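You operate a simulated robot arm through the tools that you are given. There is no shell and no other tool. Be economical: measure what you need, move in short steps, check, and stop when the job is done.

The job below is to be done with a simulated robot arm. You get a single attempt, and the scene is never put back.

## Task
Put two scoops of sugar in the blue bowl; close the tin again.
Fine: lid on the crate end of the wooden board meanwhile; use the small ladle; it goes back in its pot.
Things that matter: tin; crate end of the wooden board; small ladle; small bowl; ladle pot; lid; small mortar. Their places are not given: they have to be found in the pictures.

Only the result counts: the job must be done as asked and must still hold three seconds after the hand-in. Knocking over, shifting, dropping, spilling or breaking anything else fails it. Lids that push on must go on centred and level and be pressed home; caps that screw on are set level and turned clockwise until they are tight.

## Robot
A 6-joint arm with a two-finger parallel gripper, fixed in place. Base frame: the origin is at the foot of the arm, x ahead of it, y to its left, z up; the work surface is at about z = 78. Units: cm, rad, N and s.
With the tool pointing down near the work surface it reaches from about 24 to 64 cm from the base axis. Its first joint turns from -1.152 to 1.152 rad. Payload 2.7 kg.
The TCP is the grasp point between the finger pads, 2.3 cm short of the fingertips. In the tool frame z runs along the fingers and y along their closing line. Largest opening 9.4 cm; finger width 3.8, thickness 1; the body of the gripper, 5.4 by 9.6 cm, starts 3.9 cm behind the TCP.
Orientation is that of the tool frame in the base frame, as a unit quaternion [w, x, y, z]. With the fingers straight down and closing along the base's y, the tool's x points along the base's -x, its y along +y and its z along -z.

## Interface
- The arm moves only by the tool step_arm. Its argument "steps" is a list of rows, each a list of 7 numbers: the shift along the tool's x, y, z in cm, then the turn, a rotation vector about the tool's x, y, z in degrees, then the closure, from 0 (fully open) to 1 (shut). In form: [[dx, dy, dz, rx, ry, rz, claw], ...]. A call has 1 to 10 rows; each row shifts and turns the commanded pose from where the row before left it, along the tool's axes as they then stand. Rows are played at 5 a second. More than 5 cm and 0.15 rad between two rows, or a gripper value outside its range, and nothing of the call is played. Where a pose cannot be reached the arm comes as near as it can. A force on the tool above 40 N (or 10 N above the force at the start of the call, whichever is more), or a blocked arm, ends the call early, and 0.2 s more pass. The fingers move at their own pace (about 4.5 cm/s each) and stop on an object; they squeeze with about 20 N. The grip force told is the motor's: it shows also when the fingers shut on nothing. Time passes only in rows, and 0.2 s behind the last, so rows that do not move let the fingers close. It gives the time, the measured TCP pose, the force on the tool (base axes), the opening and the grip force at its end, in the units of the frame above (readings bear some noise).
- Cameras (640 x 400 px; columns grow to the right, rows downward): "scene" is fixed at [6.77, -42.58, 140.17]; the picture's right is [0.84, -0.54, 0.00], its down [-0.32, -0.50, -0.81] and it looks along [0.44, 0.68, -0.59] (base axes); focal length 354 px, centre (320, 200). "wrist" rides on the gripper at [-3.9, 0, -4.4] in the tool frame; the picture's right is [0.00, -1.00, 0.00], its down [0.97, 0.00, -0.24] and it looks along [0.24, 0.00, 0.97] (tool axes); focal length 218 px, centre (320, 200).
- capture(camera): a new picture of that camera. No time passes.
- locate(camera, pixels): for up to 12 pixels [column, row] of the newest picture of that camera ("zoom" is the newest enlarged one), the place [x, y, z] in the base frame of the surface seen there, good to about 0.2 cm. No time passes.
- zoom(camera, box): a new picture of the part [left, top, right, bottom] of that camera's present view, enlarged. No time passes.
- finish_job(): hands the job in; it is judged then, once.

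Keep the steps short. Do not move on a guess: measure, check each grasp and each placing, and mend mistakes. In all there are 80 turns and 54 pictures (those below and enlarged ones count). Leave the gripper open and the arm clear of the work at the hand-in unless told otherwise, and finish with a single line.

The tools are called after "Request:" by a JSON object that holds its "name" and its "arguments". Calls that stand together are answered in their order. step_arm: Moves the arm, as the interface text tells. Its arguments: {"type":"object","properties":{"steps":{"type":"array"}},"required":["steps"]} The other tools are called the same way: capture (camera) takes a picture; locate (camera, pixels) gives the place of the surface under pixels of a picture; zoom (camera, box) takes an enlarged picture of a part of a camera's view; finish_job () hands the job in.

At the start:

```text
clock: 0.0
tcp_pos: [30.13, 16.29, 111.86]
orientation: [-0.001, 0.001, 1.0, 0.0]
ft_force: [0.1, -0.3, 0.3]
width: 9.39
grip_force: 0.1
```

scene: 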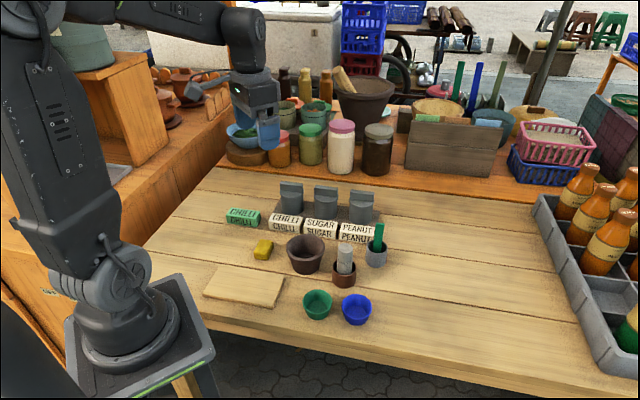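
wrist: 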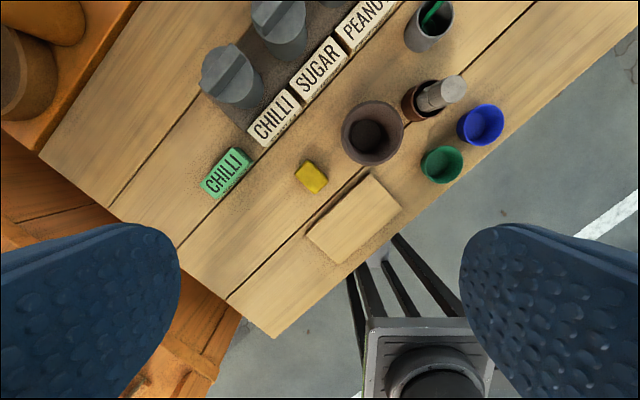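

I see three grey tins behind labels, two ladles or pots, bowls and a wooden board. I'll enlarge these parts to tell them apart.

Request:
{"name": "zoom", "arguments": {"camera": "scene", "box": [200, 160, 420, 335]}}

Request:
{"name": "zoom", "arguments": {"camera": "wrist", "box": [180, 0, 520, 270]}}

```text
2.29 times, centred on (310, 248) of scene
```

zoom: 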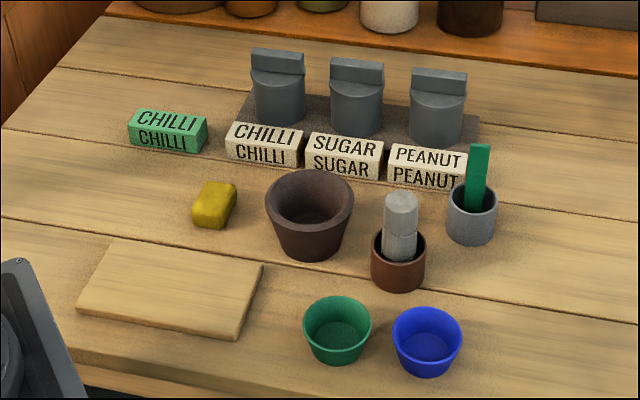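

```text
1.48 times, centred on (350, 135) of wrist
```

zoom: 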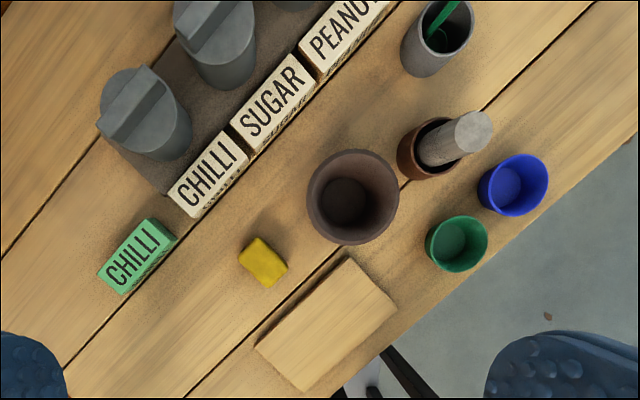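

The sugar tin is the middle one, the green ladle stands in the grey pot, and the board's crate end should be its right end, facing the bottle crate. Next I'll measure these points.

Request:
{"name": "zoom", "arguments": {"camera": "scene", "box": [265, 165, 405, 275]}}

Request:
{"name": "locate", "arguments": {"camera": "scene", "pixels": [[204, 294], [215, 267], [283, 278], [272, 307], [317, 307], [357, 311], [306, 251], [344, 280], [263, 250], [243, 216], [560, 300], [455, 145]]}}

Request:
{"name": "locate", "arguments": {"camera": "wrist", "pixels": [[463, 113], [503, 124], [479, 105], [483, 146], [422, 165], [461, 165], [307, 236], [343, 263], [401, 209], [367, 173]]}}

```text
3.64 times, centred on (335, 220) of scene
```

zoom: 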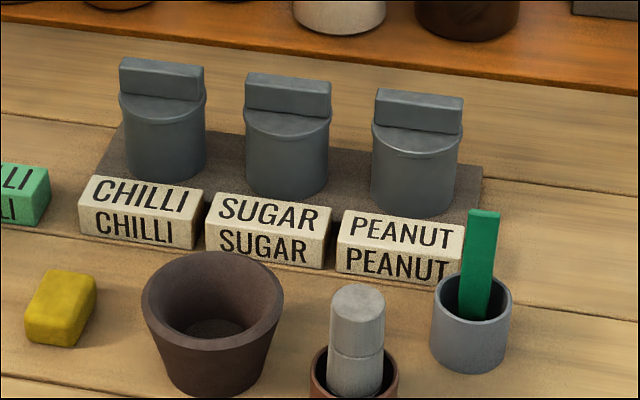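

```text
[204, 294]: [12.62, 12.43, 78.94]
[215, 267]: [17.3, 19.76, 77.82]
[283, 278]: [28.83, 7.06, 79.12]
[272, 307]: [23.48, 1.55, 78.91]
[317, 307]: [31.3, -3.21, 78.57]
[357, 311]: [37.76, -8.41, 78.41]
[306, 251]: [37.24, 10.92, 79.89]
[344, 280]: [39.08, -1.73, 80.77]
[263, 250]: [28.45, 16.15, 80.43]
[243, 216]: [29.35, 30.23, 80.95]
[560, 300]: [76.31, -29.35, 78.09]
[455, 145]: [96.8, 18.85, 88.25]
```

```text
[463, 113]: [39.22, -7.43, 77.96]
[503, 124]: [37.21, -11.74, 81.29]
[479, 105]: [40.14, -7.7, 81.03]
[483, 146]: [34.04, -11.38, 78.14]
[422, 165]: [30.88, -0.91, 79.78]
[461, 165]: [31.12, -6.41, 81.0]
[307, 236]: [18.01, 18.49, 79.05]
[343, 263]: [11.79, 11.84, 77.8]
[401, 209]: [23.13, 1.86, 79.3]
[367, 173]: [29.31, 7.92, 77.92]
```

Now the tin and lid geometry, the labels and the ladle, on the enlarged picture.

Request:
{"name": "locate", "arguments": {"camera": "zoom", "pixels": [[247, 77], [330, 84], [246, 104], [329, 112], [288, 93], [287, 120], [248, 122], [326, 130], [288, 165], [288, 188], [268, 212], [262, 245]]}}

Request:
{"name": "locate", "arguments": {"camera": "zoom", "pixels": [[484, 212], [470, 213], [500, 213], [478, 260], [495, 260], [478, 300], [434, 292], [511, 292], [473, 325], [470, 365], [418, 107], [164, 77]]}}

Request:
{"name": "zoom", "arguments": {"camera": "wrist", "box": [230, 0, 480, 140]}}

```text
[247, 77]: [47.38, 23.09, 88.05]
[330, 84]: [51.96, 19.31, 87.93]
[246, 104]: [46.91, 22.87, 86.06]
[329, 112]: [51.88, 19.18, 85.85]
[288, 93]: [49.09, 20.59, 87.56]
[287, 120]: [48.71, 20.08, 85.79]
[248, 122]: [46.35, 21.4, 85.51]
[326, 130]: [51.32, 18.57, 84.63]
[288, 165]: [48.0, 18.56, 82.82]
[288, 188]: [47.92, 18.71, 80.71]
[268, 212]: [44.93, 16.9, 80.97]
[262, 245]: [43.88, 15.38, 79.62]
```

```text
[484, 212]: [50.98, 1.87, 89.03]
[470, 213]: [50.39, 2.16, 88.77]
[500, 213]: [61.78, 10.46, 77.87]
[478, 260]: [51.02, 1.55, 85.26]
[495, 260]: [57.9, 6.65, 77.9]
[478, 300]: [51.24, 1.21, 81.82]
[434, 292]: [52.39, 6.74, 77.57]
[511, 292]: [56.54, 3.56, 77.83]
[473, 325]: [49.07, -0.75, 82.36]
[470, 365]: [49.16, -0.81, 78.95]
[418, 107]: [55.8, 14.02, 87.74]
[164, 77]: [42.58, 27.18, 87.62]
```

```text
2.56 times, centred on (355, 70) of wrist
```

zoom: 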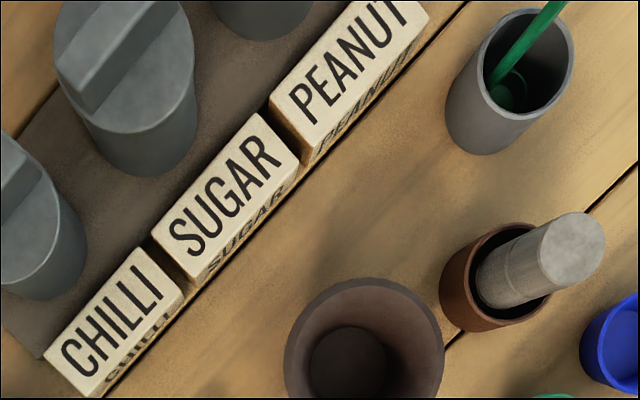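

The sugar lid's bar runs from about (47.3, 23) to (52, 19.2), with its top at z≈88. I'll go above it, turn to line up with the bar, and look again.

Request:
{"name": "step_arm", "arguments": {"steps": [[-3.2, 0.7, 2, 0, 0, 7.7, 0], [-3.2, 0.7, 2, 0, 0, 7.7, 0], [0, 0, 0, 0, 0, 7.7, 0], [0, 0, 0, 0, 0, 7.7, 0], [0, 0, 0, 0, 0, 7.7, 0]]}}

```text
clock: 1.2
tcp_pos: [36.68, 17.16, 107.73]
orientation: [-0.001, 0.332, 0.943, 0.0]
ft_force: [-0.5, -0.8, 0.6]
width: 9.4
grip_force: 0.1
```

The turn came out at 38.8°. Next I move closer, over the tin.

Request:
{"name": "step_arm", "arguments": {"steps": [[-1.6, 2.3, 2.0, 0, 0, 0, 0], [-1.6, 2.3, 2.0, 0, 0, 0, 0], [-1.6, 2.3, 2.0, 0, 0, 0, 0], [-1.6, 2.3, 2.0, 0, 0, 0, 0], [0, 0, 0, 0, 0, 0, 0]]}}

Request:
{"name": "capture", "arguments": {"camera": "wrist"}}

```text
clock: 2.4
tcp_pos: [47.65, 20.24, 100.02]
orientation: [0.001, 0.331, 0.944, 0.0]
ft_force: [0.3, 0.5, 0.6]
width: 9.39
grip_force: 0.0
```

```text
47 pictures are left
```

wrist: 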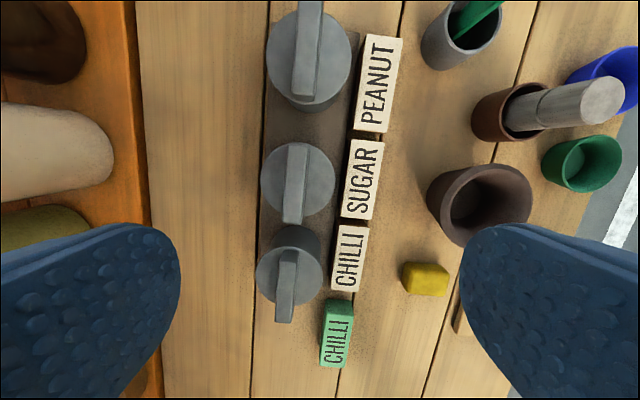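

Request:
{"name": "locate", "arguments": {"camera": "wrist", "pixels": [[288, 145], [308, 145], [284, 220], [302, 221], [295, 183], [262, 185], [333, 185], [296, 216], [298, 148], [297, 240], [470, 45], [481, 8]]}}

```text
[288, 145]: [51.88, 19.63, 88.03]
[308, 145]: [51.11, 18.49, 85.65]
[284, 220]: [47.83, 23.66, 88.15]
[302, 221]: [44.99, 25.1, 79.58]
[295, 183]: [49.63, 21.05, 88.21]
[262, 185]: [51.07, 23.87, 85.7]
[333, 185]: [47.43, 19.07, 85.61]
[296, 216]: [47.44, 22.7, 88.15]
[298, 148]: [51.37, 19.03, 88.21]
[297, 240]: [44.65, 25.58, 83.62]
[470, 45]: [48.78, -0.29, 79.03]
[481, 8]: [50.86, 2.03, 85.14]
```

The bar's centre is at (49.65, 21.25), running at −45°. I turn 6° more, centre on it, and go down to z≈91.

Request:
{"name": "step_arm", "arguments": {"steps": [[-0.93, 2.04, 0, 0, 0, 0, 0], [0, 0, 0, 0, 0, 6.1, 0], [0, 0, 3, 0, 0, 0, 0], [0, 0, 3, 0, 0, 0, 0], [0, 0, 3, 0, 0, 0, 0], [0, 0, 0, 0, 0, 0, 0]]}}

Request:
{"name": "capture", "arguments": {"camera": "wrist"}}

```text
clock: 3.8
tcp_pos: [49.57, 21.56, 90.57]
orientation: [0.0, 0.379, 0.925, 0.001]
ft_force: [-1.1, 0.4, -0.5]
width: 9.44
grip_force: 0.1
```

```text
46 pictures are left
```

wrist: 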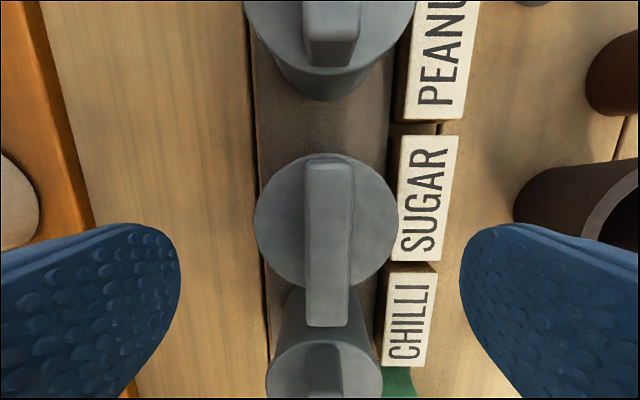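

The bar is lined up with the fingers and about 8 px to the right of their middle. I shift 0.25 cm, go down to z≈88.3 and close.

Request:
{"name": "step_arm", "arguments": {"steps": [[0, -0.25, 1.2, 0, 0, 0, 0], [0, 0, 1.0, 0, 0, 0, 0], [0, 0, 0, 0, 0, 0, 0.5], [0, 0, 0, 0, 0, 0, 0.8], [0, 0, 0, 0, 0, 0, 1], [0, 0, 0, 0, 0, 0, 1], [0, 0, 0, 0, 0, 0, 1], [0, 0, 0, 0, 0, 0, 1]]}}

```text
clock: 5.6
tcp_pos: [49.31, 21.31, 88.65]
orientation: [-0.001, 0.379, 0.925, 0.001]
ft_force: [1.6, 2.1, 0.7]
width: 1.54
grip_force: 19.7
```

The grip holds, with an opening of 1.54 and 19.7 N. Now I lift gently.

Request:
{"name": "step_arm", "arguments": {"steps": [[0, 0, -0.3, 0, 0, 0, 1], [0, 0, -0.3, 0, 0, 0, 1], [0, 0, -0.4, 0, 0, 0, 1], [0, 0, -0.5, 0, 0, 0, 1], [0, 0, 0, 0, 0, 0, 1]]}}

Request:
{"name": "zoom", "arguments": {"camera": "scene", "box": [265, 125, 405, 235]}}

```text
clock: 6.8
tcp_pos: [49.26, 21.29, 90.13]
orientation: [0.0, 0.379, 0.925, 0.0]
ft_force: [0.7, -0.1, -0.8]
width: 1.5
grip_force: 20.0
```

```text
3.64 times, centred on (335, 180) of scene
```

zoom: 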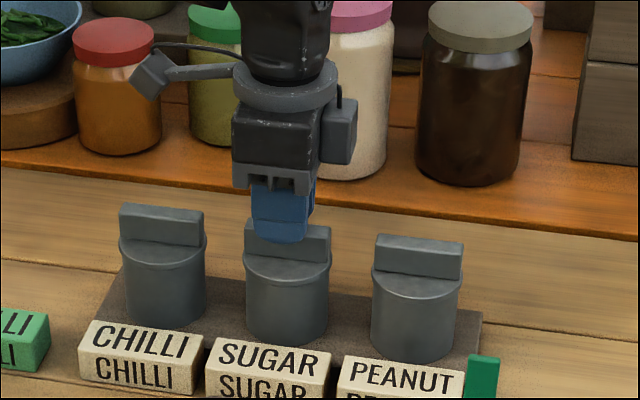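

The lid stayed on and the fingers slid up the bar (tips now near z 87.8). I'll regrip lower and watch the force while pulling only a little.

Request:
{"name": "step_arm", "arguments": {"steps": [[0, 0, 0, 0, 0, 0, 0.7], [0, 0, 0, 0, 0, 0, 0.7], [0, 0, 1.0, 0, 0, 0, 0.7], [0, 0, 0.7, 0, 0, 0, 0.7], [0, 0, 0, 0, 0, 0, 0.7]]}}

Request:
{"name": "capture", "arguments": {"camera": "wrist"}}

```text
clock: 8.0
tcp_pos: [49.18, 21.38, 88.48]
orientation: [0.0, 0.379, 0.925, 0.0]
ft_force: [0.1, 0.8, 0.4]
width: 2.81
grip_force: 0.0
```

```text
44 pictures are left
```

wrist: 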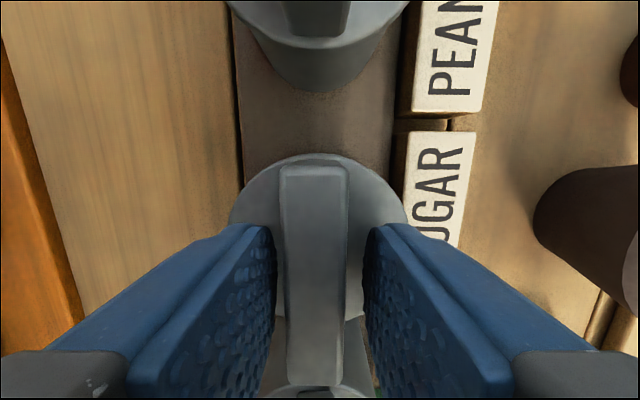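

The fingers straddle the bar with tips near 86.2 and the disc at 85.65. I go 0.3 lower, close, and pull a little.

Request:
{"name": "step_arm", "arguments": {"steps": [[0, 0, 0.3, 0, 0, 0, 0.7], [0, 0, 0, 0, 0, 0, 1], [0, 0, 0, 0, 0, 0, 1], [0, 0, 0, 0, 0, 0, 1], [0, 0, -0.15, 0, 0, 0, 1]]}}

Request:
{"name": "step_arm", "arguments": {"steps": [[0, 0, -0.15, 0, 0, 0, 1]]}}

```text
clock: 9.2
tcp_pos: [49.23, 21.27, 88.38]
orientation: [-0.001, 0.381, 0.925, -0.001]
ft_force: [0.5, 1.0, -0.2]
width: 1.51
grip_force: 20.2
```

```text
clock: 9.6
tcp_pos: [49.16, 21.18, 88.45]
orientation: [0.0, 0.38, 0.925, 0.0]
ft_force: [0.7, 0.1, -0.4]
width: 1.56
grip_force: 20.2
```

The force is near zero, so it isn't clear whether the lid moves. I lift a little further and look.

Request:
{"name": "step_arm", "arguments": {"steps": [[0, 0, -0.25, 0, 0, 0, 1], [0, 0, -0.25, 0, 0, 0, 1], [0, 0, -0.25, 0, 0, 0, 1]]}}

Request:
{"name": "zoom", "arguments": {"camera": "scene", "box": [275, 155, 375, 225]}}

```text
clock: 10.4
tcp_pos: [49.24, 21.13, 89.15]
orientation: [0.001, 0.38, 0.925, 0.0]
ft_force: [0.7, -0.5, -0.3]
width: 1.53
grip_force: 20.3
```

```text
5.71 times, centred on (325, 190) of scene
```

zoom: 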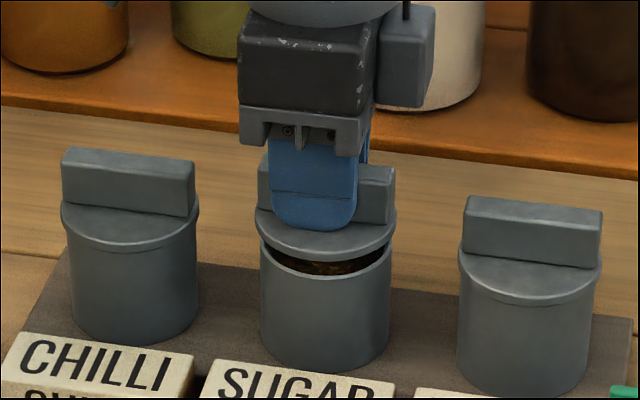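

The lid is free and rising. The contents look dark, so I'll check them once it is off. Lifting higher.

Request:
{"name": "step_arm", "arguments": {"steps": [[0, 0, -1.5, 0, 0, 0, 1], [0, 0, -2.0, 0, 0, 0, 1], [0, 0, -2.5, 0, 0, 0, 1], [0, 0, -2.5, 0, 0, 0, 1], [0, 0, 0, 0, 0, 0, 1]]}}

Request:
{"name": "zoom", "arguments": {"camera": "scene", "box": [275, 135, 375, 225]}}

```text
clock: 11.6
tcp_pos: [49.08, 21.45, 97.7]
orientation: [0.0, 0.379, 0.925, 0.0]
ft_force: [-0.8, -0.1, 0.1]
width: 1.52
grip_force: 19.1
```

```text
4.44 times, centred on (325, 180) of scene
```

zoom: 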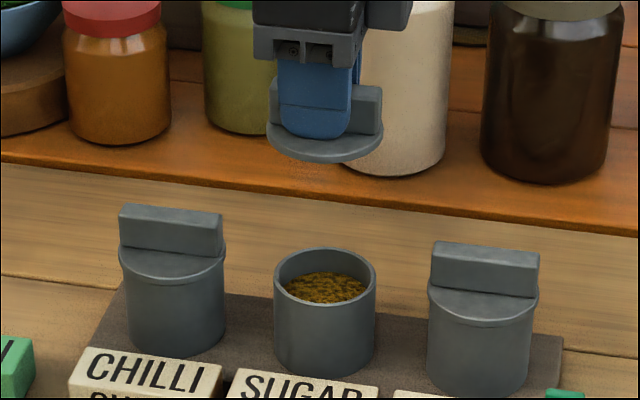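

The lid is off, and inside is a coarse golden-brown stuff. I'll look at it more closely from above later. First I carry the lid at z≈97 to above the crate end of the board, (23.9, 6.9).

Request:
{"name": "step_arm", "arguments": {"steps": [[0.98, -3.5, 0, 0, 0, 0, 1], [0.98, -3.5, 0, 0, 0, 0, 1], [0.98, -3.5, 0, 0, 0, 0, 1], [0.98, -3.5, 0, 0, 0, 0, 1], [0.98, -3.5, 0, 0, 0, 0, 1], [0.98, -3.5, 0, 0, 0, 0, 1], [0.98, -3.5, 0, 0, 0, 0, 1], [0.98, -3.5, 0, 0, 0, 0, 1], [0, 0, 0, 0, 0, 0, 1]]}}

Request:
{"name": "capture", "arguments": {"camera": "wrist"}}

Request:
{"name": "capture", "arguments": {"camera": "scene"}}

```text
clock: 13.6
tcp_pos: [23.91, 7.08, 97.45]
orientation: [0.0, 0.379, 0.925, 0.0]
ft_force: [-0.8, -0.1, 0.2]
width: 1.52
grip_force: 20.0
```

```text
41 pictures are left
```

wrist: 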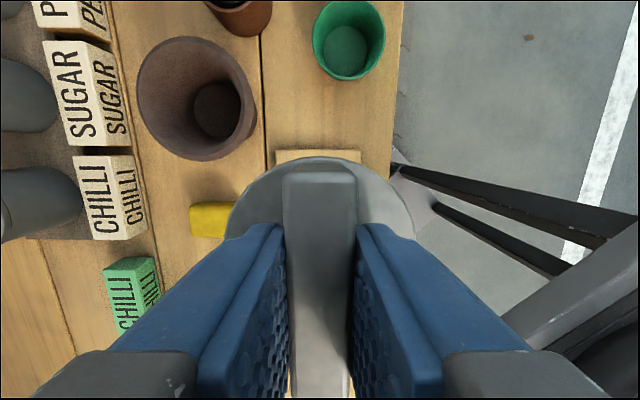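

```text
40 pictures are left
```

scene: 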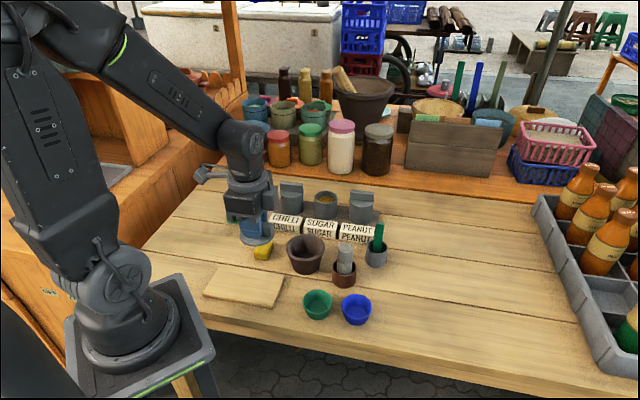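

The lid's centre is about 0.4 cm from the TCP along the bar, so it sits above (24.2, 6.7), over the board end. I go down toward the board, then slow down.

Request:
{"name": "step_arm", "arguments": {"steps": [[0, 0, 3, 0, 0, 0, 1], [0, 0, 3, 0, 0, 0, 1], [0, 0, 3, 0, 0, 0, 1], [0, 0, 2, 0, 0, 0, 1], [0, 0, 1.5, 0, 0, 0, 1], [0, 0, 0.6, 0, 0, 0, 1], [0, 0, 0, 0, 0, 0, 1]]}}

Request:
{"name": "zoom", "arguments": {"camera": "scene", "box": [180, 230, 320, 320]}}

```text
clock: 15.2
tcp_pos: [24.0, 6.74, 84.54]
orientation: [-0.001, 0.38, 0.925, 0.0]
ft_force: [0.5, -1.3, -0.6]
width: 1.55
grip_force: 19.8
```

```text
4.44 times, centred on (250, 275) of scene
```

zoom: 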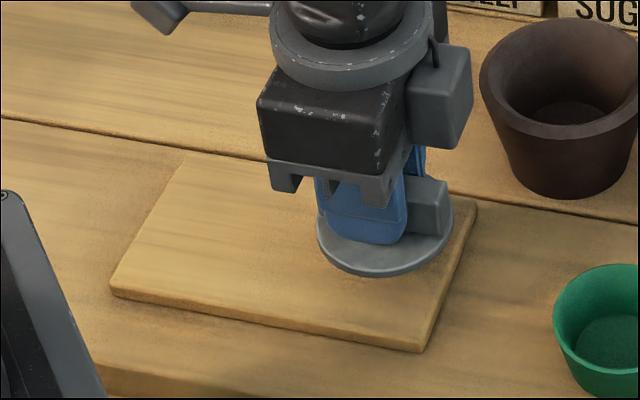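

The lid hovers 1–2 cm above the board end. I lower it in small steps until contact.

Request:
{"name": "step_arm", "arguments": {"steps": [[0, 0, 0.4, 0, 0, 0, 1], [0, 0, 0.4, 0, 0, 0, 1], [0, 0, 0.3, 0, 0, 0, 1], [0, 0, 0.2, 0, 0, 0, 1]]}}

```text
clock: 16.2
tcp_pos: [23.98, 6.88, 83.29]
orientation: [0.001, 0.379, 0.925, 0.001]
ft_force: [0.0, 1.1, -1.2]
width: 1.52
grip_force: 19.5
```

Request:
{"name": "step_arm", "arguments": {"steps": [[0, 0, 0.2, 0, 0, 0, 1], [0, 0, 0.2, 0, 0, 0, 1], [0, 0, 0.15, 0, 0, 0, 1]]}}

Request:
{"name": "zoom", "arguments": {"camera": "scene", "box": [220, 240, 300, 300]}}

```text
clock: 17.1
tcp_pos: [23.99, 6.87, 82.88]
orientation: [-0.001, 0.381, 0.925, 0.001]
ft_force: [-2.5, -1.8, 12.5]
width: 1.56
grip_force: 19.5
stopped in row 3: the force on the tool passed its limit (the readings are from after the stop); the commanded pose is now the measured one
```

```text
6.67 times, centred on (260, 270) of scene
```

zoom: 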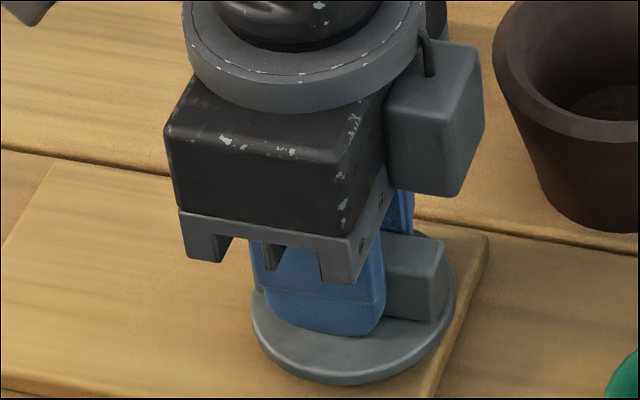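

The lid rests on the board, with contact at TCP z 82.88. I open and rise.

Request:
{"name": "step_arm", "arguments": {"steps": [[0, 0, 0, 0, 0, 0, 0.75], [0, 0, 0, 0, 0, 0, 0.6], [0, 0, -0.1, 0, 0, 0, 0.6], [0, 0, -2, 0, 0, 0, 0.6], [0, 0, -4, 0, 0, 0, 0.3], [0, 0, -4, 0, 0, 0, 0], [0, 0, -4, 0, 0, 0, 0], [0, 0, 0, 0, 0, 0, 0]]}}

Request:
{"name": "capture", "arguments": {"camera": "wrist"}}

```text
clock: 18.9
tcp_pos: [24.19, 6.87, 97.06]
orientation: [0.0, 0.38, 0.925, 0.0]
ft_force: [0.2, -0.9, 0.1]
width: 9.42
grip_force: 0.0
```

```text
37 pictures are left
```

wrist: 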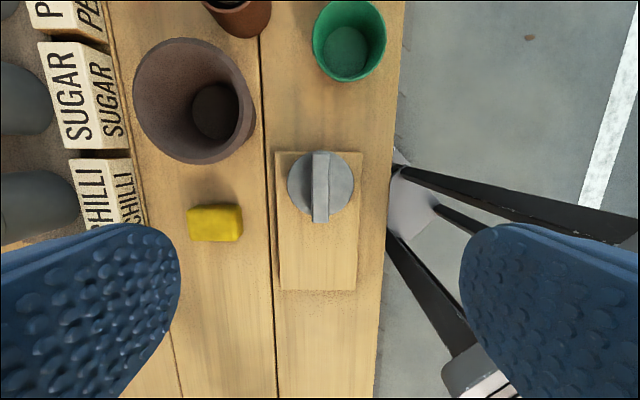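

The lid lies flat and fully on the board's crate end. I measure it for later, then move near the ladle pot for a look.

Request:
{"name": "locate", "arguments": {"camera": "wrist", "pixels": [[321, 153], [320, 220], [321, 185], [295, 185], [348, 185]]}}

Request:
{"name": "step_arm", "arguments": {"steps": [[-2.7, 2.1, -0.4, 0, 0, 0, 0], [-2.7, 2.1, -0.4, 0, 0, 0, 0], [-2.7, 2.1, -0.4, 0, 0, 0, 0], [-2.7, 2.1, -0.4, 0, 0, 0, 0], [-2.7, 2.1, -0.4, 0, 0, 0, 0], [-2.7, 2.1, -0.4, 0, 0, 0, 0], [-1, 2.1, -0.4, 0, 0, 0, 0], [0, 0, 0, 0, 0, 0, 0]]}}

Request:
{"name": "capture", "arguments": {"camera": "wrist"}}

```text
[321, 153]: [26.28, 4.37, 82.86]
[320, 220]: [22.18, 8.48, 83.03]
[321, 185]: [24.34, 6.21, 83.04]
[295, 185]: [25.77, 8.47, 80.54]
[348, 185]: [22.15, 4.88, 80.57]
```

```text
clock: 20.7
tcp_pos: [46.39, 5.4, 99.72]
orientation: [0.0, 0.38, 0.925, 0.0]
ft_force: [-0.8, -0.2, 0.5]
width: 9.41
grip_force: 0.1
```

```text
36 pictures are left
```

wrist: 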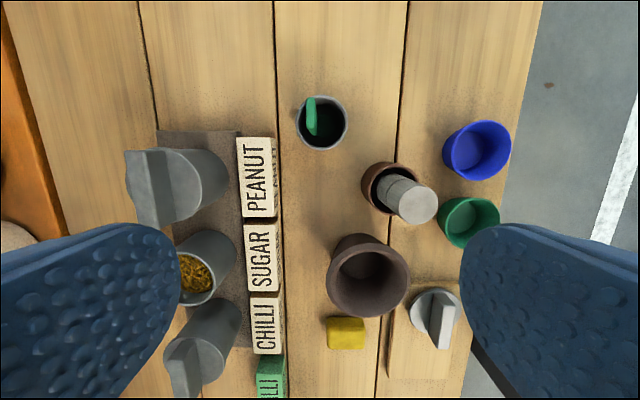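

I see the pot at (321,122) and the tin contents at (196,275). I enlarge both.

Request:
{"name": "zoom", "arguments": {"camera": "wrist", "box": [280, 80, 370, 160]}}

Request:
{"name": "locate", "arguments": {"camera": "zoom", "pixels": [[198, 135], [258, 145], [240, 200], [230, 280], [310, 270], [300, 330], [130, 280], [475, 280], [300, 120], [300, 480], [220, 150], [200, 250]]}}

Request:
{"name": "zoom", "arguments": {"camera": "wrist", "box": [160, 220, 260, 310]}}

```text
5.00 times, centred on (325, 120) of wrist
```

zoom: 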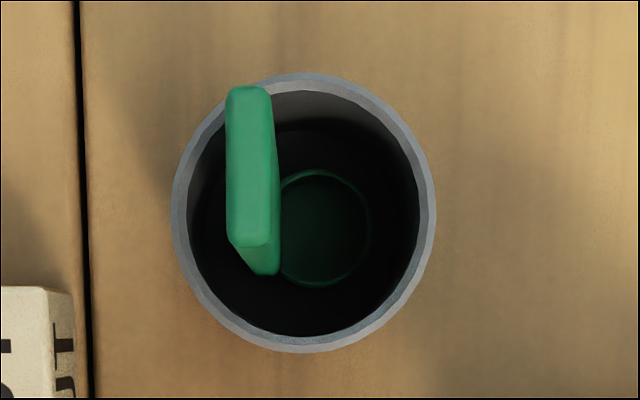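

```text
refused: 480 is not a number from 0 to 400
```

```text
4.44 times, centred on (210, 265) of wrist
```

zoom: 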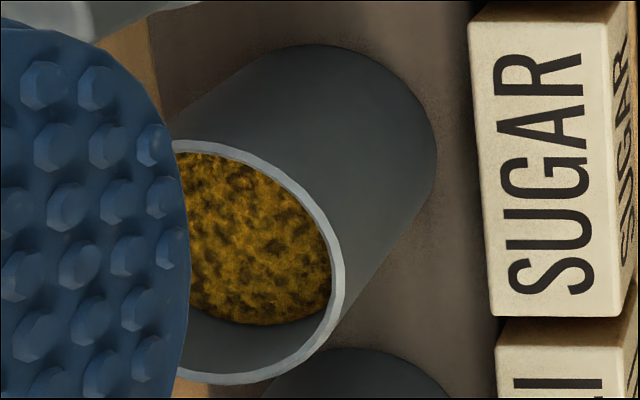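

The ladle is a dipper: its upright flat handle is about 1.6 × 0.45 cm, thin across the fingers' closing line, with a small cup on its right side. I measure the handle, pot, tin contents and blue bowl.

Request:
{"name": "locate", "arguments": {"camera": "wrist", "pixels": [[310.6, 100], [310.6, 127], [310.6, 113], [297.5, 122], [346.5, 122], [321, 148.5], [325.6, 126], [194, 276], [212, 287], [445, 153], [510, 145], [478, 150]]}}

Request:
{"name": "locate", "arguments": {"camera": "wrist", "pixels": [[201, 262], [186, 288], [207, 262], [472, 122.5], [489, 177], [331, 126], [325, 114], [325, 137], [323, 96], [316, 126]]}}

```text
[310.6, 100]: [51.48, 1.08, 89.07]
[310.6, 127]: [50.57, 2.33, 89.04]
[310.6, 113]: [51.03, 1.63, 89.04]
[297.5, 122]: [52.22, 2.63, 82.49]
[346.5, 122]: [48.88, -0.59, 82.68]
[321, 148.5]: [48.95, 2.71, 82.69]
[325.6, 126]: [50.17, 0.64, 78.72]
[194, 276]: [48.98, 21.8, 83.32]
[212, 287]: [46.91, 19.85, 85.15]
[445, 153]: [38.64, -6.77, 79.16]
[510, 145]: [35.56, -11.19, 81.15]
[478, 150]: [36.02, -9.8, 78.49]
```

```text
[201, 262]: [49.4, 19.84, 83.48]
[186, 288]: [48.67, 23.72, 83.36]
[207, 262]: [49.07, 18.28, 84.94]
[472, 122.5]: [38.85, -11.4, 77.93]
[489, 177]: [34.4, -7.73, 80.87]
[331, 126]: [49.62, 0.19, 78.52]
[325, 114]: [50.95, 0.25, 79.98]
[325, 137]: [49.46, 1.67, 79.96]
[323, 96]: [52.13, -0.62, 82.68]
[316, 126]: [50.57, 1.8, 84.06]
```

The handle top's centre is (51.03, 1.68), z 89.05. The tin contents are at z 83.4 with the rim at 85.1, and the blue bowl's centre is about (37.3, −8.8), rim z 81.1. I move above the handle.

Request:
{"name": "step_arm", "arguments": {"steps": [[-3, 0.3, 0, 0, 0, 0, 0.4], [-2.92, 0.32, 1, 0, 0, 0, 0.4], [0, 0, 3, 0, 0, 0, 0.4], [0, 0, 3.4, 0, 0, 0, 0.4], [0, 0, 0, 0, 0, 0, 0.4]]}}

Request:
{"name": "capture", "arguments": {"camera": "wrist"}}

```text
clock: 21.9
tcp_pos: [51.03, 1.72, 92.47]
orientation: [0.001, 0.38, 0.925, 0.001]
ft_force: [-0.7, 1.0, -0.3]
width: 5.65
grip_force: 0.1
```

```text
33 pictures are left
```

wrist: 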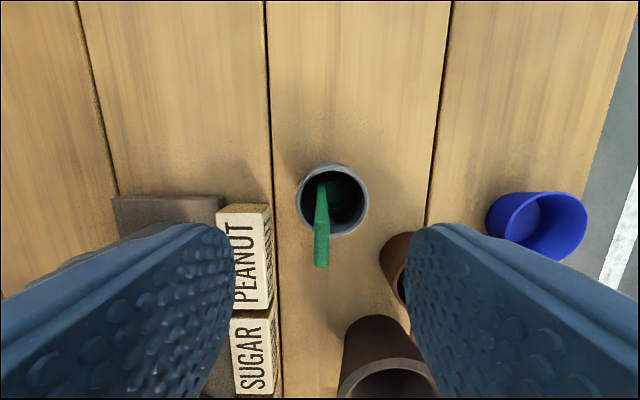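

The handle is centred at column 321, between the fingers. I go down 5.4 cm and close.

Request:
{"name": "step_arm", "arguments": {"steps": [[0, 0, 2, 0, 0, 0, 0.4], [0, 0, 2, 0, 0, 0, 0.4], [0, 0, 1.4, 0, 0, 0, 0.4], [0, 0, 0, 0, 0, 0, 0.7], [0, 0, 0, 0, 0, 0, 1], [0, 0, 0, 0, 0, 0, 1], [0, 0, 0, 0, 0, 0, 1], [0, 0, 0, 0, 0, 0, 1]]}}

Request:
{"name": "zoom", "arguments": {"camera": "scene", "box": [320, 180, 440, 280]}}

```text
clock: 23.7
tcp_pos: [51.1, 1.53, 87.23]
orientation: [0.001, 0.38, 0.925, 0.001]
ft_force: [0.4, -1.0, 0.3]
width: 0.55
grip_force: 19.9
```

```text
4.00 times, centred on (380, 230) of scene
```

zoom: 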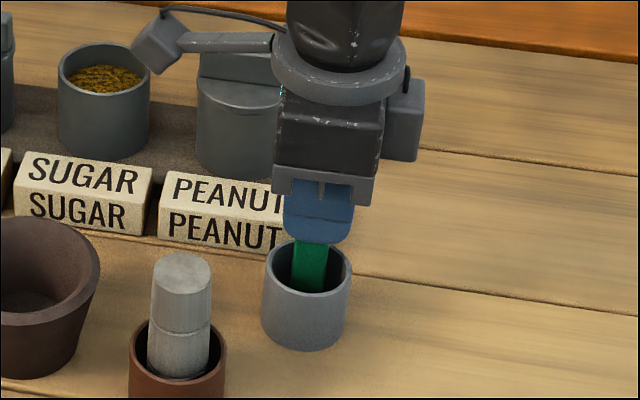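

The handle is held, opening 0.55 at TCP z 87.2. I lift straight up.

Request:
{"name": "step_arm", "arguments": {"steps": [[0, 0, -1, 0, 0, 0, 1], [0, 0, -2, 0, 0, 0, 1], [0, 0, -3, 0, 0, 0, 1], [0, 0, -3, 0, 0, 0, 1], [0, 0, -3, 0, 0, 0, 1], [0, 0, -2, 0, 0, 0, 1], [0, 0, 0, 0, 0, 0, 1]]}}

Request:
{"name": "zoom", "arguments": {"camera": "scene", "box": [320, 140, 440, 240]}}

Request:
{"name": "capture", "arguments": {"camera": "wrist"}}

```text
clock: 25.3
tcp_pos: [51.07, 1.43, 101.1]
orientation: [0.0, 0.38, 0.925, 0.001]
ft_force: [0.2, 0.1, -0.1]
width: 0.54
grip_force: 20.5
```

```text
4.00 times, centred on (380, 190) of scene
```

zoom: 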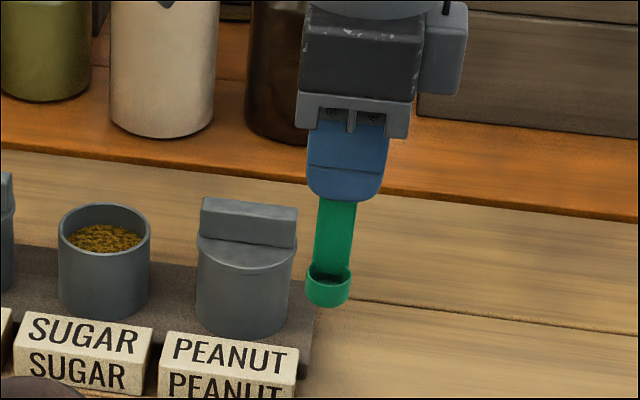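

```text
30 pictures are left
```

wrist: 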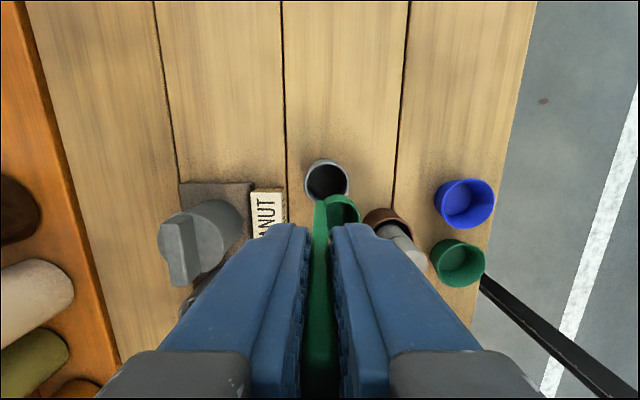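

The ladle hangs upright with its cup on the front side. I measure the cup against the TCP.

Request:
{"name": "locate", "arguments": {"camera": "zoom", "pixels": [[328, 303], [328, 287], [307, 285], [349, 285], [330, 270], [328, 240], [324, 277], [316, 240], [353, 240]]}}

Request:
{"name": "locate", "arguments": {"camera": "wrist", "pixels": [[342, 208], [358, 208], [345, 196], [330, 200], [344, 221], [320, 205]]}}

```text
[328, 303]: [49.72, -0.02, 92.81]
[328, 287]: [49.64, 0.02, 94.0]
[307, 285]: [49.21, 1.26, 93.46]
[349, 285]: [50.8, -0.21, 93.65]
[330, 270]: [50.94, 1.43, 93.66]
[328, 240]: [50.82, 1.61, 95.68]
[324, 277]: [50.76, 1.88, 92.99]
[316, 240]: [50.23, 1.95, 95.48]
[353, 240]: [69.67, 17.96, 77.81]
```

```text
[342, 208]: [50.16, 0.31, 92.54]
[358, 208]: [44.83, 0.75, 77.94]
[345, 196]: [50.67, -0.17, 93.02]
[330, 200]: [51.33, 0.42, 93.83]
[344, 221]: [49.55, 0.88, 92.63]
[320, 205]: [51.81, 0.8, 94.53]
```

The cup's centre is 1.25 cm in front of the TCP, with its mouth 7 cm and its bottom 8.5 cm below. I move the cup over the sugar tin's centre.

Request:
{"name": "step_arm", "arguments": {"steps": [[2.13, 2.04, 0, 0, 0, 0, 1], [2.13, 2.04, 0, 0, 0, 0, 1], [2.13, 2.04, 0, 0, 0, 0, 1], [2.13, 2.04, 0, 0, 0, 0, 1], [2.13, 2.04, 0, 0, 0, 0, 1], [2.13, 2.04, 0, 0, 0, 0, 1], [2.13, 2.0, 0, 0, 0, 0, 1], [0, 0, 3, 0, 0, 0, 1], [0, 0, 0, 0, 0, 0, 1]]}}

Request:
{"name": "zoom", "arguments": {"camera": "scene", "box": [275, 130, 395, 230]}}

Request:
{"name": "capture", "arguments": {"camera": "wrist"}}

```text
clock: 27.3
tcp_pos: [50.63, 22.01, 98.02]
orientation: [0.0, 0.38, 0.925, 0.001]
ft_force: [1.2, -0.2, 0.6]
width: 0.54
grip_force: 19.7
```

```text
4.00 times, centred on (335, 180) of scene
```

zoom: 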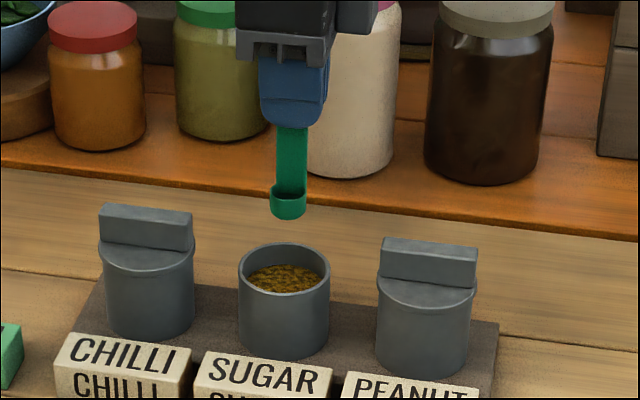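

```text
28 pictures are left
```

wrist: 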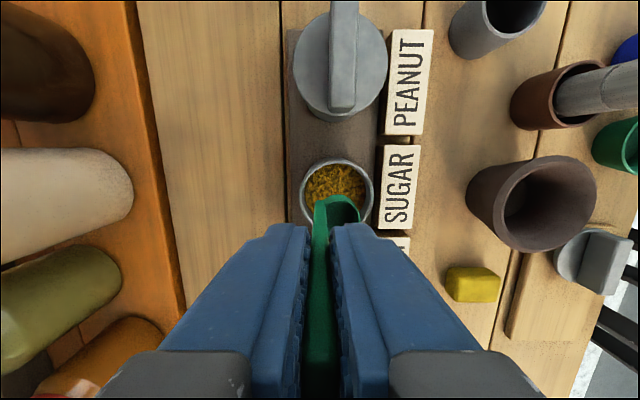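

The cup is nearly centred over the tin; I shift 0.25 along the bar. Then I lower it into the sugar until its mouth is about 1 cm under the surface.

Request:
{"name": "step_arm", "arguments": {"steps": [[-0.25, 0, 2, 0, 0, 0, 1], [0, 0, 2, 0, 0, 0, 1], [0, 0, 1, 0, 0, 0, 1], [0, 0, 0.8, 0, 0, 0, 1], [0, 0, 0.8, 0, 0, 0, 1], [0, 0, 0.7, 0, 0, 0, 1], [0, 0, 0.7, 0, 0, 0, 1], [0, 0, 0.7, 0, 0, 0, 1], [0, 0, 0, 0, 0, 0, 1]]}}

Request:
{"name": "zoom", "arguments": {"camera": "scene", "box": [285, 150, 375, 225]}}

```text
clock: 29.3
tcp_pos: [50.89, 21.99, 89.45]
orientation: [0.003, 0.381, 0.925, 0.002]
ft_force: [1.6, -0.8, 15.3]
width: 0.58
grip_force: 20.3
```

```text
5.33 times, centred on (330, 188) of scene
```

zoom: 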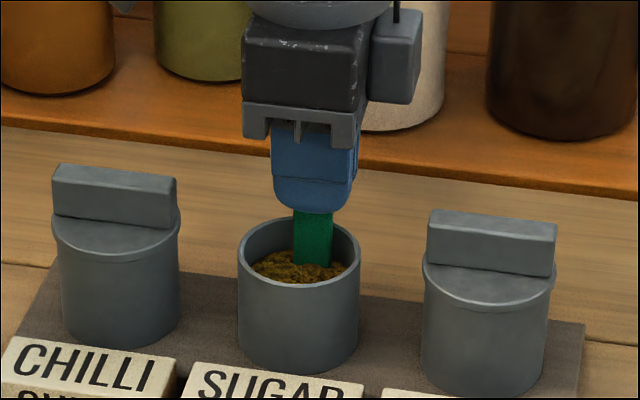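

The cup is buried, with 15 N of push from the sugar. I make a small sweep toward the cup side, then lift slowly.

Request:
{"name": "step_arm", "arguments": {"steps": [[0, -0.4, 0, 0, 0, 0, 1], [0, 0.2, -0.4, 0, 0, 0, 1], [0, 0.2, -0.6, 0, 0, 0, 1], [0, 0, -0.8, 0, 0, 0, 1], [0, 0, -1, 0, 0, 0, 1], [0, 0, -1, 0, 0, 0, 1], [0, 0, -1, 0, 0, 0, 1], [0, 0, -1, 0, 0, 0, 1], [0, 0, -1, 0, 0, 0, 1], [0, 0, 0, 0, 0, 0, 1]]}}

Request:
{"name": "zoom", "arguments": {"camera": "scene", "box": [285, 140, 385, 220]}}

```text
clock: 31.5
tcp_pos: [50.82, 22.08, 95.96]
orientation: [0.0, 0.38, 0.925, 0.001]
ft_force: [0.3, -0.4, -0.4]
width: 0.55
grip_force: 19.7
```

```text
5.00 times, centred on (335, 180) of scene
```

zoom: 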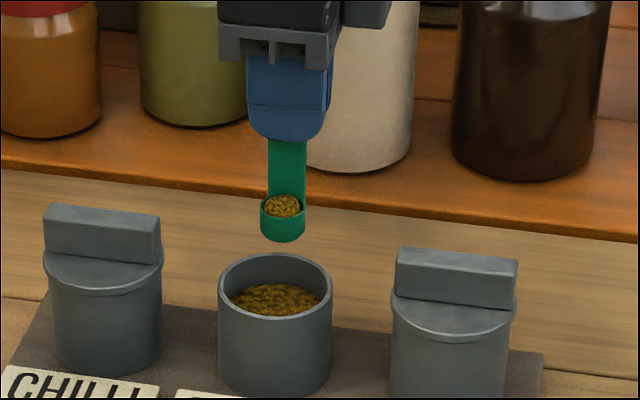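

The cup is heaped full. The ladle seems to have slid up in the fingers a bit, so I measure it again.

Request:
{"name": "locate", "arguments": {"camera": "zoom", "pixels": [[283, 239], [283, 228], [265, 222], [302, 222], [283, 207], [285, 170], [275, 290], [300, 295], [245, 298]]}}

```text
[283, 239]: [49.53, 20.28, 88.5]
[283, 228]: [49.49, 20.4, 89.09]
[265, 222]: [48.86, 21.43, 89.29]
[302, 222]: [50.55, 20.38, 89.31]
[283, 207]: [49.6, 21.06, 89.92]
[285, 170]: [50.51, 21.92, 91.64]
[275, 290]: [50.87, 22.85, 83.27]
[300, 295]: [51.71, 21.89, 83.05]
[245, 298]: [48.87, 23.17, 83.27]
```

The cup's bottom is now 7.55 cm below the TCP and its mouth about 6.2 below. Before carrying, I measure the pestle's height and the table edge near the blue bowl.

Request:
{"name": "capture", "arguments": {"camera": "scene"}}

Request:
{"name": "locate", "arguments": {"camera": "scene", "pixels": [[345, 246], [345, 252], [352, 250], [356, 297], [345, 309], [370, 309], [357, 324], [355, 347], [318, 293], [375, 352], [340, 335]]}}

```text
25 pictures are left
```

scene: 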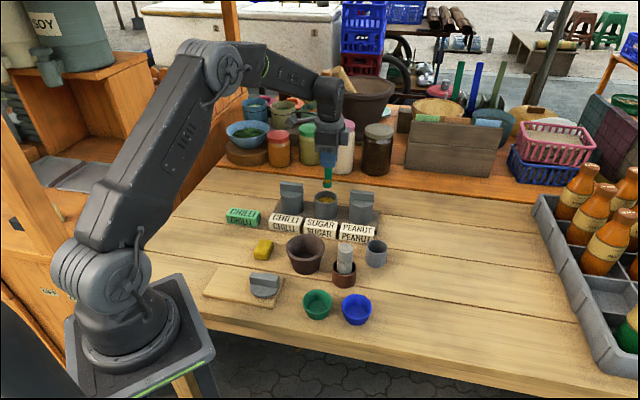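

```text
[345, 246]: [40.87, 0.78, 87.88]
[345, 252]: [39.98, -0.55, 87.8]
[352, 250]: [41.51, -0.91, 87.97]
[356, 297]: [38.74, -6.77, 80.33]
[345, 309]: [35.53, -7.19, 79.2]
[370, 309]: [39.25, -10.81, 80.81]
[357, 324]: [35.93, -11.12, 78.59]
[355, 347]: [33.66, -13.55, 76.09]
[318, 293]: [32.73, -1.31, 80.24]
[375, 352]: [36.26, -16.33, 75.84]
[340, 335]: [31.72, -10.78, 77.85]
```

The pestle top is at z 87.9 and the table edge is about 6 cm beyond the bowl. I raise and carry the full cup slowly toward the blue bowl.

Request:
{"name": "step_arm", "arguments": {"steps": [[0, 0, -1, 0, 0, 0, 1], [0, 0, -1.5, 0, 0, 0, 1], [-0.2, -0.5, -1.5, 0, 0, 0, 1], [-0.5, -1.2, -1, 0, 0, 0, 1], [-0.8, -1.9, 0, 0, 0, 0, 1], [-1.0, -2.4, 0, 0, 0, 0, 1], [-1.0, -2.4, 0, 0, 0, 0, 1], [-1.0, -2.4, 0, 0, 0, 0, 1], [-1.0, -2.4, 0, 0, 0, 0, 1], [-1.0, -2.4, 0, 0, 0, 0, 1]]}}

Request:
{"name": "step_arm", "arguments": {"steps": [[-1.0, -2.4, 0, 0, 0, 0, 1], [-1.0, -2.4, 0, 0, 0, 0, 1], [-1.0, -2.4, 0, 0, 0, 0, 1], [-0.9, -2.0, 0, 0, 0, 0, 1], [-0.7, -1.8, 0, 0, 0, 0, 1], [-0.4, -1.2, 0, 0, 0, 0, 1], [-0.4, -0.8, 0, 0, 0, 0, 1], [-0.2, -0.3, 0, 0, 0, 0, 1], [0, 0, 0, 0, 0, 0, 1]]}}

Request:
{"name": "capture", "arguments": {"camera": "wrist"}}

```text
clock: 33.7
tcp_pos: [44.38, 6.35, 101.25]
orientation: [0.001, 0.38, 0.925, 0.0]
ft_force: [-0.8, -0.1, 0.0]
width: 0.53
grip_force: 19.6
```

```text
clock: 35.7
tcp_pos: [39.13, -7.06, 101.05]
orientation: [0.001, 0.38, 0.925, 0.001]
ft_force: [0.4, -0.7, -0.9]
width: 0.54
grip_force: 20.2
```

```text
24 pictures are left
```

wrist: 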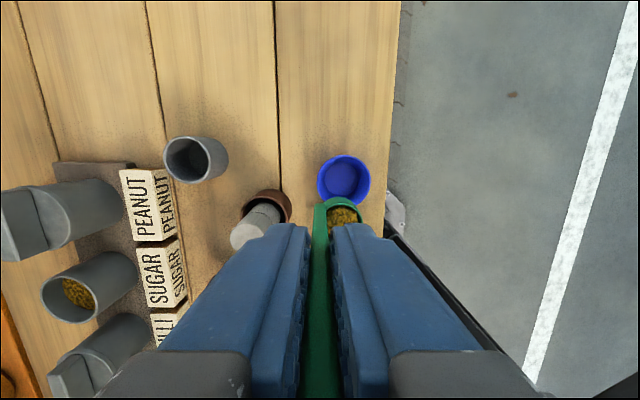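

The bowl's centre is 2.6 cm in front of the TCP and lined up, so the cup's lip is over its middle. I go down to TCP z≈90.

Request:
{"name": "step_arm", "arguments": {"steps": [[0, 0, 1, 0, 0, 0, 1], [0, 0, 2, 0, 0, 0, 1], [0, 0, 2.5, 0, 0, 0, 1], [0, 0, 2.5, 0, 0, 0, 1], [0, 0, 1.8, 0, 0, 0, 1], [0, 0, 1.0, 0, 0, 0, 1], [0, 0, 0.2, 0, 0, 0, 1]]}}

Request:
{"name": "zoom", "arguments": {"camera": "scene", "box": [310, 240, 420, 330]}}

```text
clock: 37.3
tcp_pos: [39.02, -6.99, 90.04]
orientation: [0.001, 0.38, 0.925, 0.0]
ft_force: [0.3, -0.3, -1.1]
width: 0.57
grip_force: 20.2
```

```text
4.44 times, centred on (365, 285) of scene
```

zoom: 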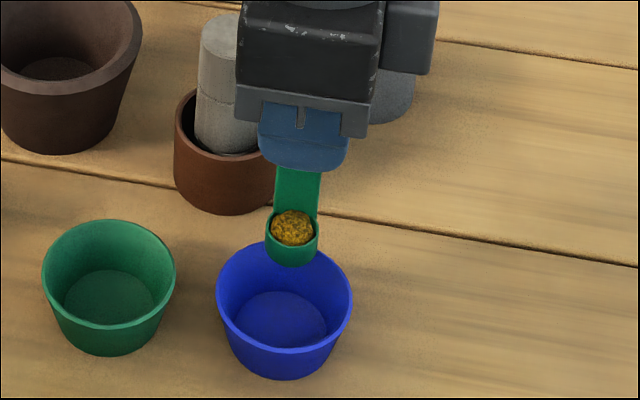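

The cup is over the bowl. I start tilting about the cup's lip, 32° first.

Request:
{"name": "step_arm", "arguments": {"steps": [[0, -0.886, -0.267, -8, 0, 0, 1], [0, -0.886, -0.267, -8, 0, 0, 1], [0, -0.886, -0.267, -8, 0, 0, 1], [0, -0.886, -0.267, -8, 0, 0, 1]]}}

Request:
{"name": "zoom", "arguments": {"camera": "scene", "box": [310, 240, 420, 330]}}

```text
clock: 38.3
tcp_pos: [36.3, -9.69, 90.39]
orientation: [0.105, 0.365, 0.889, 0.256]
ft_force: [0.6, 0.1, 0.7]
width: 0.57
grip_force: 19.8
```

```text
4.44 times, centred on (365, 285) of scene
```

zoom: 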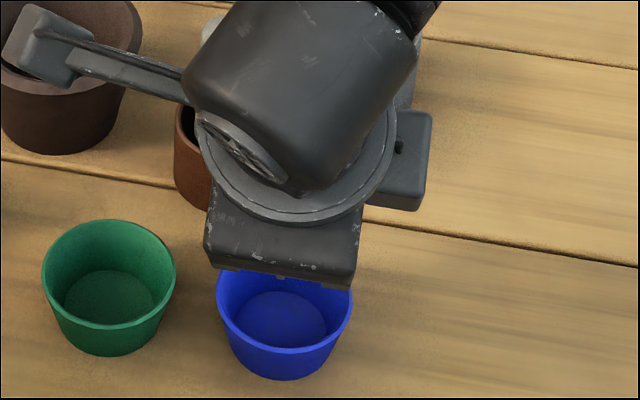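

The tilt is going as planned at 32°, with the lip holding its place. I go on to 64° and check with the wrist camera.

Request:
{"name": "step_arm", "arguments": {"steps": [[0, -0.886, -0.267, -8, 0, 0, 1], [0, -0.886, -0.267, -8, 0, 0, 1], [0, -0.886, -0.267, -8, 0, 0, 1], [0, -0.886, -0.267, -8, 0, 0, 1]]}}

Request:
{"name": "capture", "arguments": {"camera": "wrist"}}

Request:
{"name": "capture", "arguments": {"camera": "scene"}}

```text
clock: 39.3
tcp_pos: [34.18, -12.18, 88.69]
orientation: [0.204, 0.322, 0.783, 0.491]
ft_force: [-0.9, -0.5, 0.0]
width: 0.53
grip_force: 20.0
```

```text
21 pictures are left
```

wrist: 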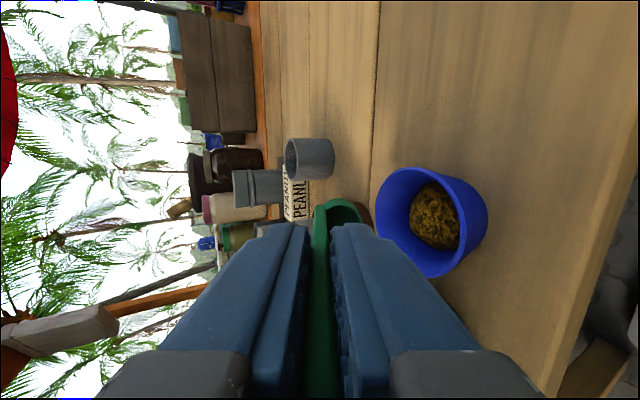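

```text
20 pictures are left
```

scene: 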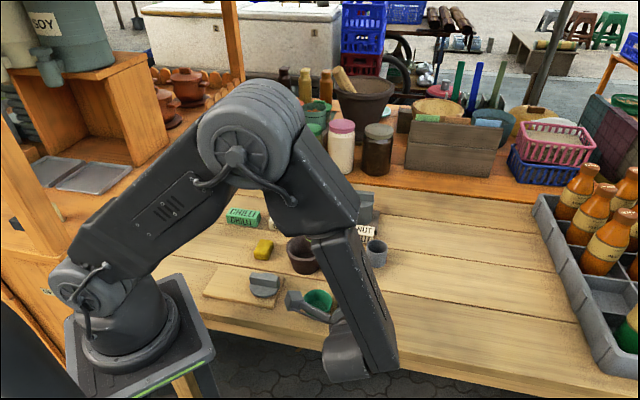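

The sugar has already dropped into the blue bowl. I look into the cup for remains.

Request:
{"name": "zoom", "arguments": {"camera": "wrist", "box": [300, 150, 500, 290]}}

```text
2.86 times, centred on (400, 220) of wrist
```

zoom: 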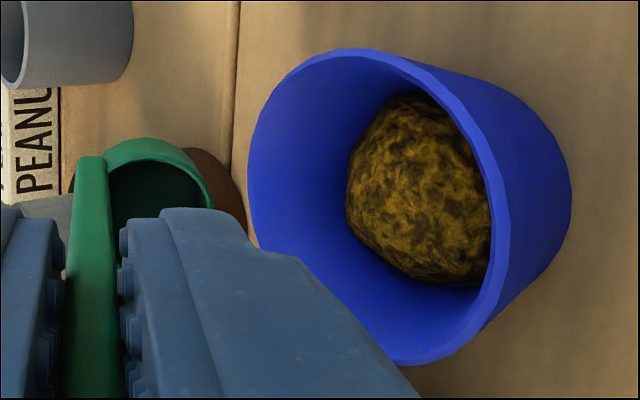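

The cup is empty. I tilt back by the reverse path, then rise.

Request:
{"name": "step_arm", "arguments": {"steps": [[0, 0.84, 0.388, 8, 0, 0, 1], [0, 0.84, 0.388, 8, 0, 0, 1], [0, 0.84, 0.388, 8, 0, 0, 1], [0, 0.84, 0.388, 8, 0, 0, 1], [0, 0.84, 0.388, 8, 0, 0, 1], [0, 0.84, 0.388, 8, 0, 0, 1], [0, 0.84, 0.388, 8, 0, 0, 1], [0, 0.84, 0.388, 8, 0, 0, 1], [0, 0, -2, 0, 0, 0, 1], [0, 0, -3, 0, 0, 0, 1]]}}

```text
clock: 41.5
tcp_pos: [39.0, -7.03, 95.08]
orientation: [0.001, 0.38, 0.925, 0.0]
ft_force: [0.4, -0.4, -0.3]
width: 0.55
grip_force: 19.9
```

Upright again and clear. I rise to 101 and go back over the tin.

Request:
{"name": "step_arm", "arguments": {"steps": [[0, 0, -3, 0, 0, 0, 1], [0, 0, -3, 0, 0, 0, 1], [1.51, 3.62, 0, 0, 0, 0, 1], [1.51, 3.62, 0, 0, 0, 0, 1], [1.51, 3.62, 0, 0, 0, 0, 1], [1.51, 3.62, 0, 0, 0, 0, 1], [1.51, 3.62, 0, 0, 0, 0, 1], [1.51, 3.62, 0, 0, 0, 0, 1], [1.51, 3.62, 0, 0, 0, 0, 1], [1.51, 3.62, 0, 0, 0, 0, 1]]}}

Request:
{"name": "step_arm", "arguments": {"steps": [[0, 0, 2, 0, 0, 0, 1], [0, 0, 1, 0, 0, 0, 1], [0, 0, 0, 0, 0, 0, 1]]}}

Request:
{"name": "capture", "arguments": {"camera": "wrist"}}

```text
clock: 43.7
tcp_pos: [50.85, 22.09, 101.04]
orientation: [0.001, 0.38, 0.925, 0.001]
ft_force: [0.5, 0.2, -0.4]
width: 0.56
grip_force: 20.3
```

```text
clock: 44.5
tcp_pos: [50.86, 22.06, 98.21]
orientation: [0.001, 0.381, 0.925, 0.001]
ft_force: [-0.6, 0.0, -1.0]
width: 0.54
grip_force: 20.1
```

```text
18 pictures are left
```

wrist: 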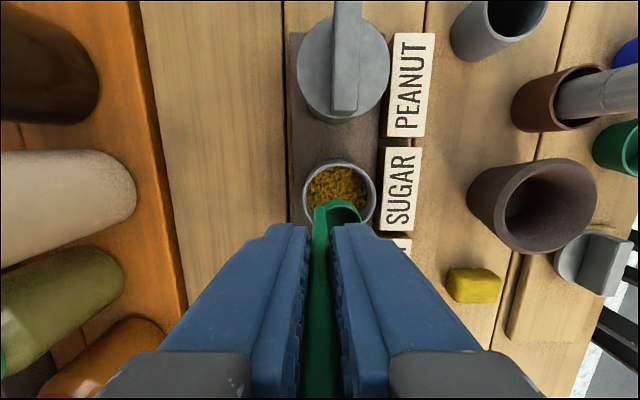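

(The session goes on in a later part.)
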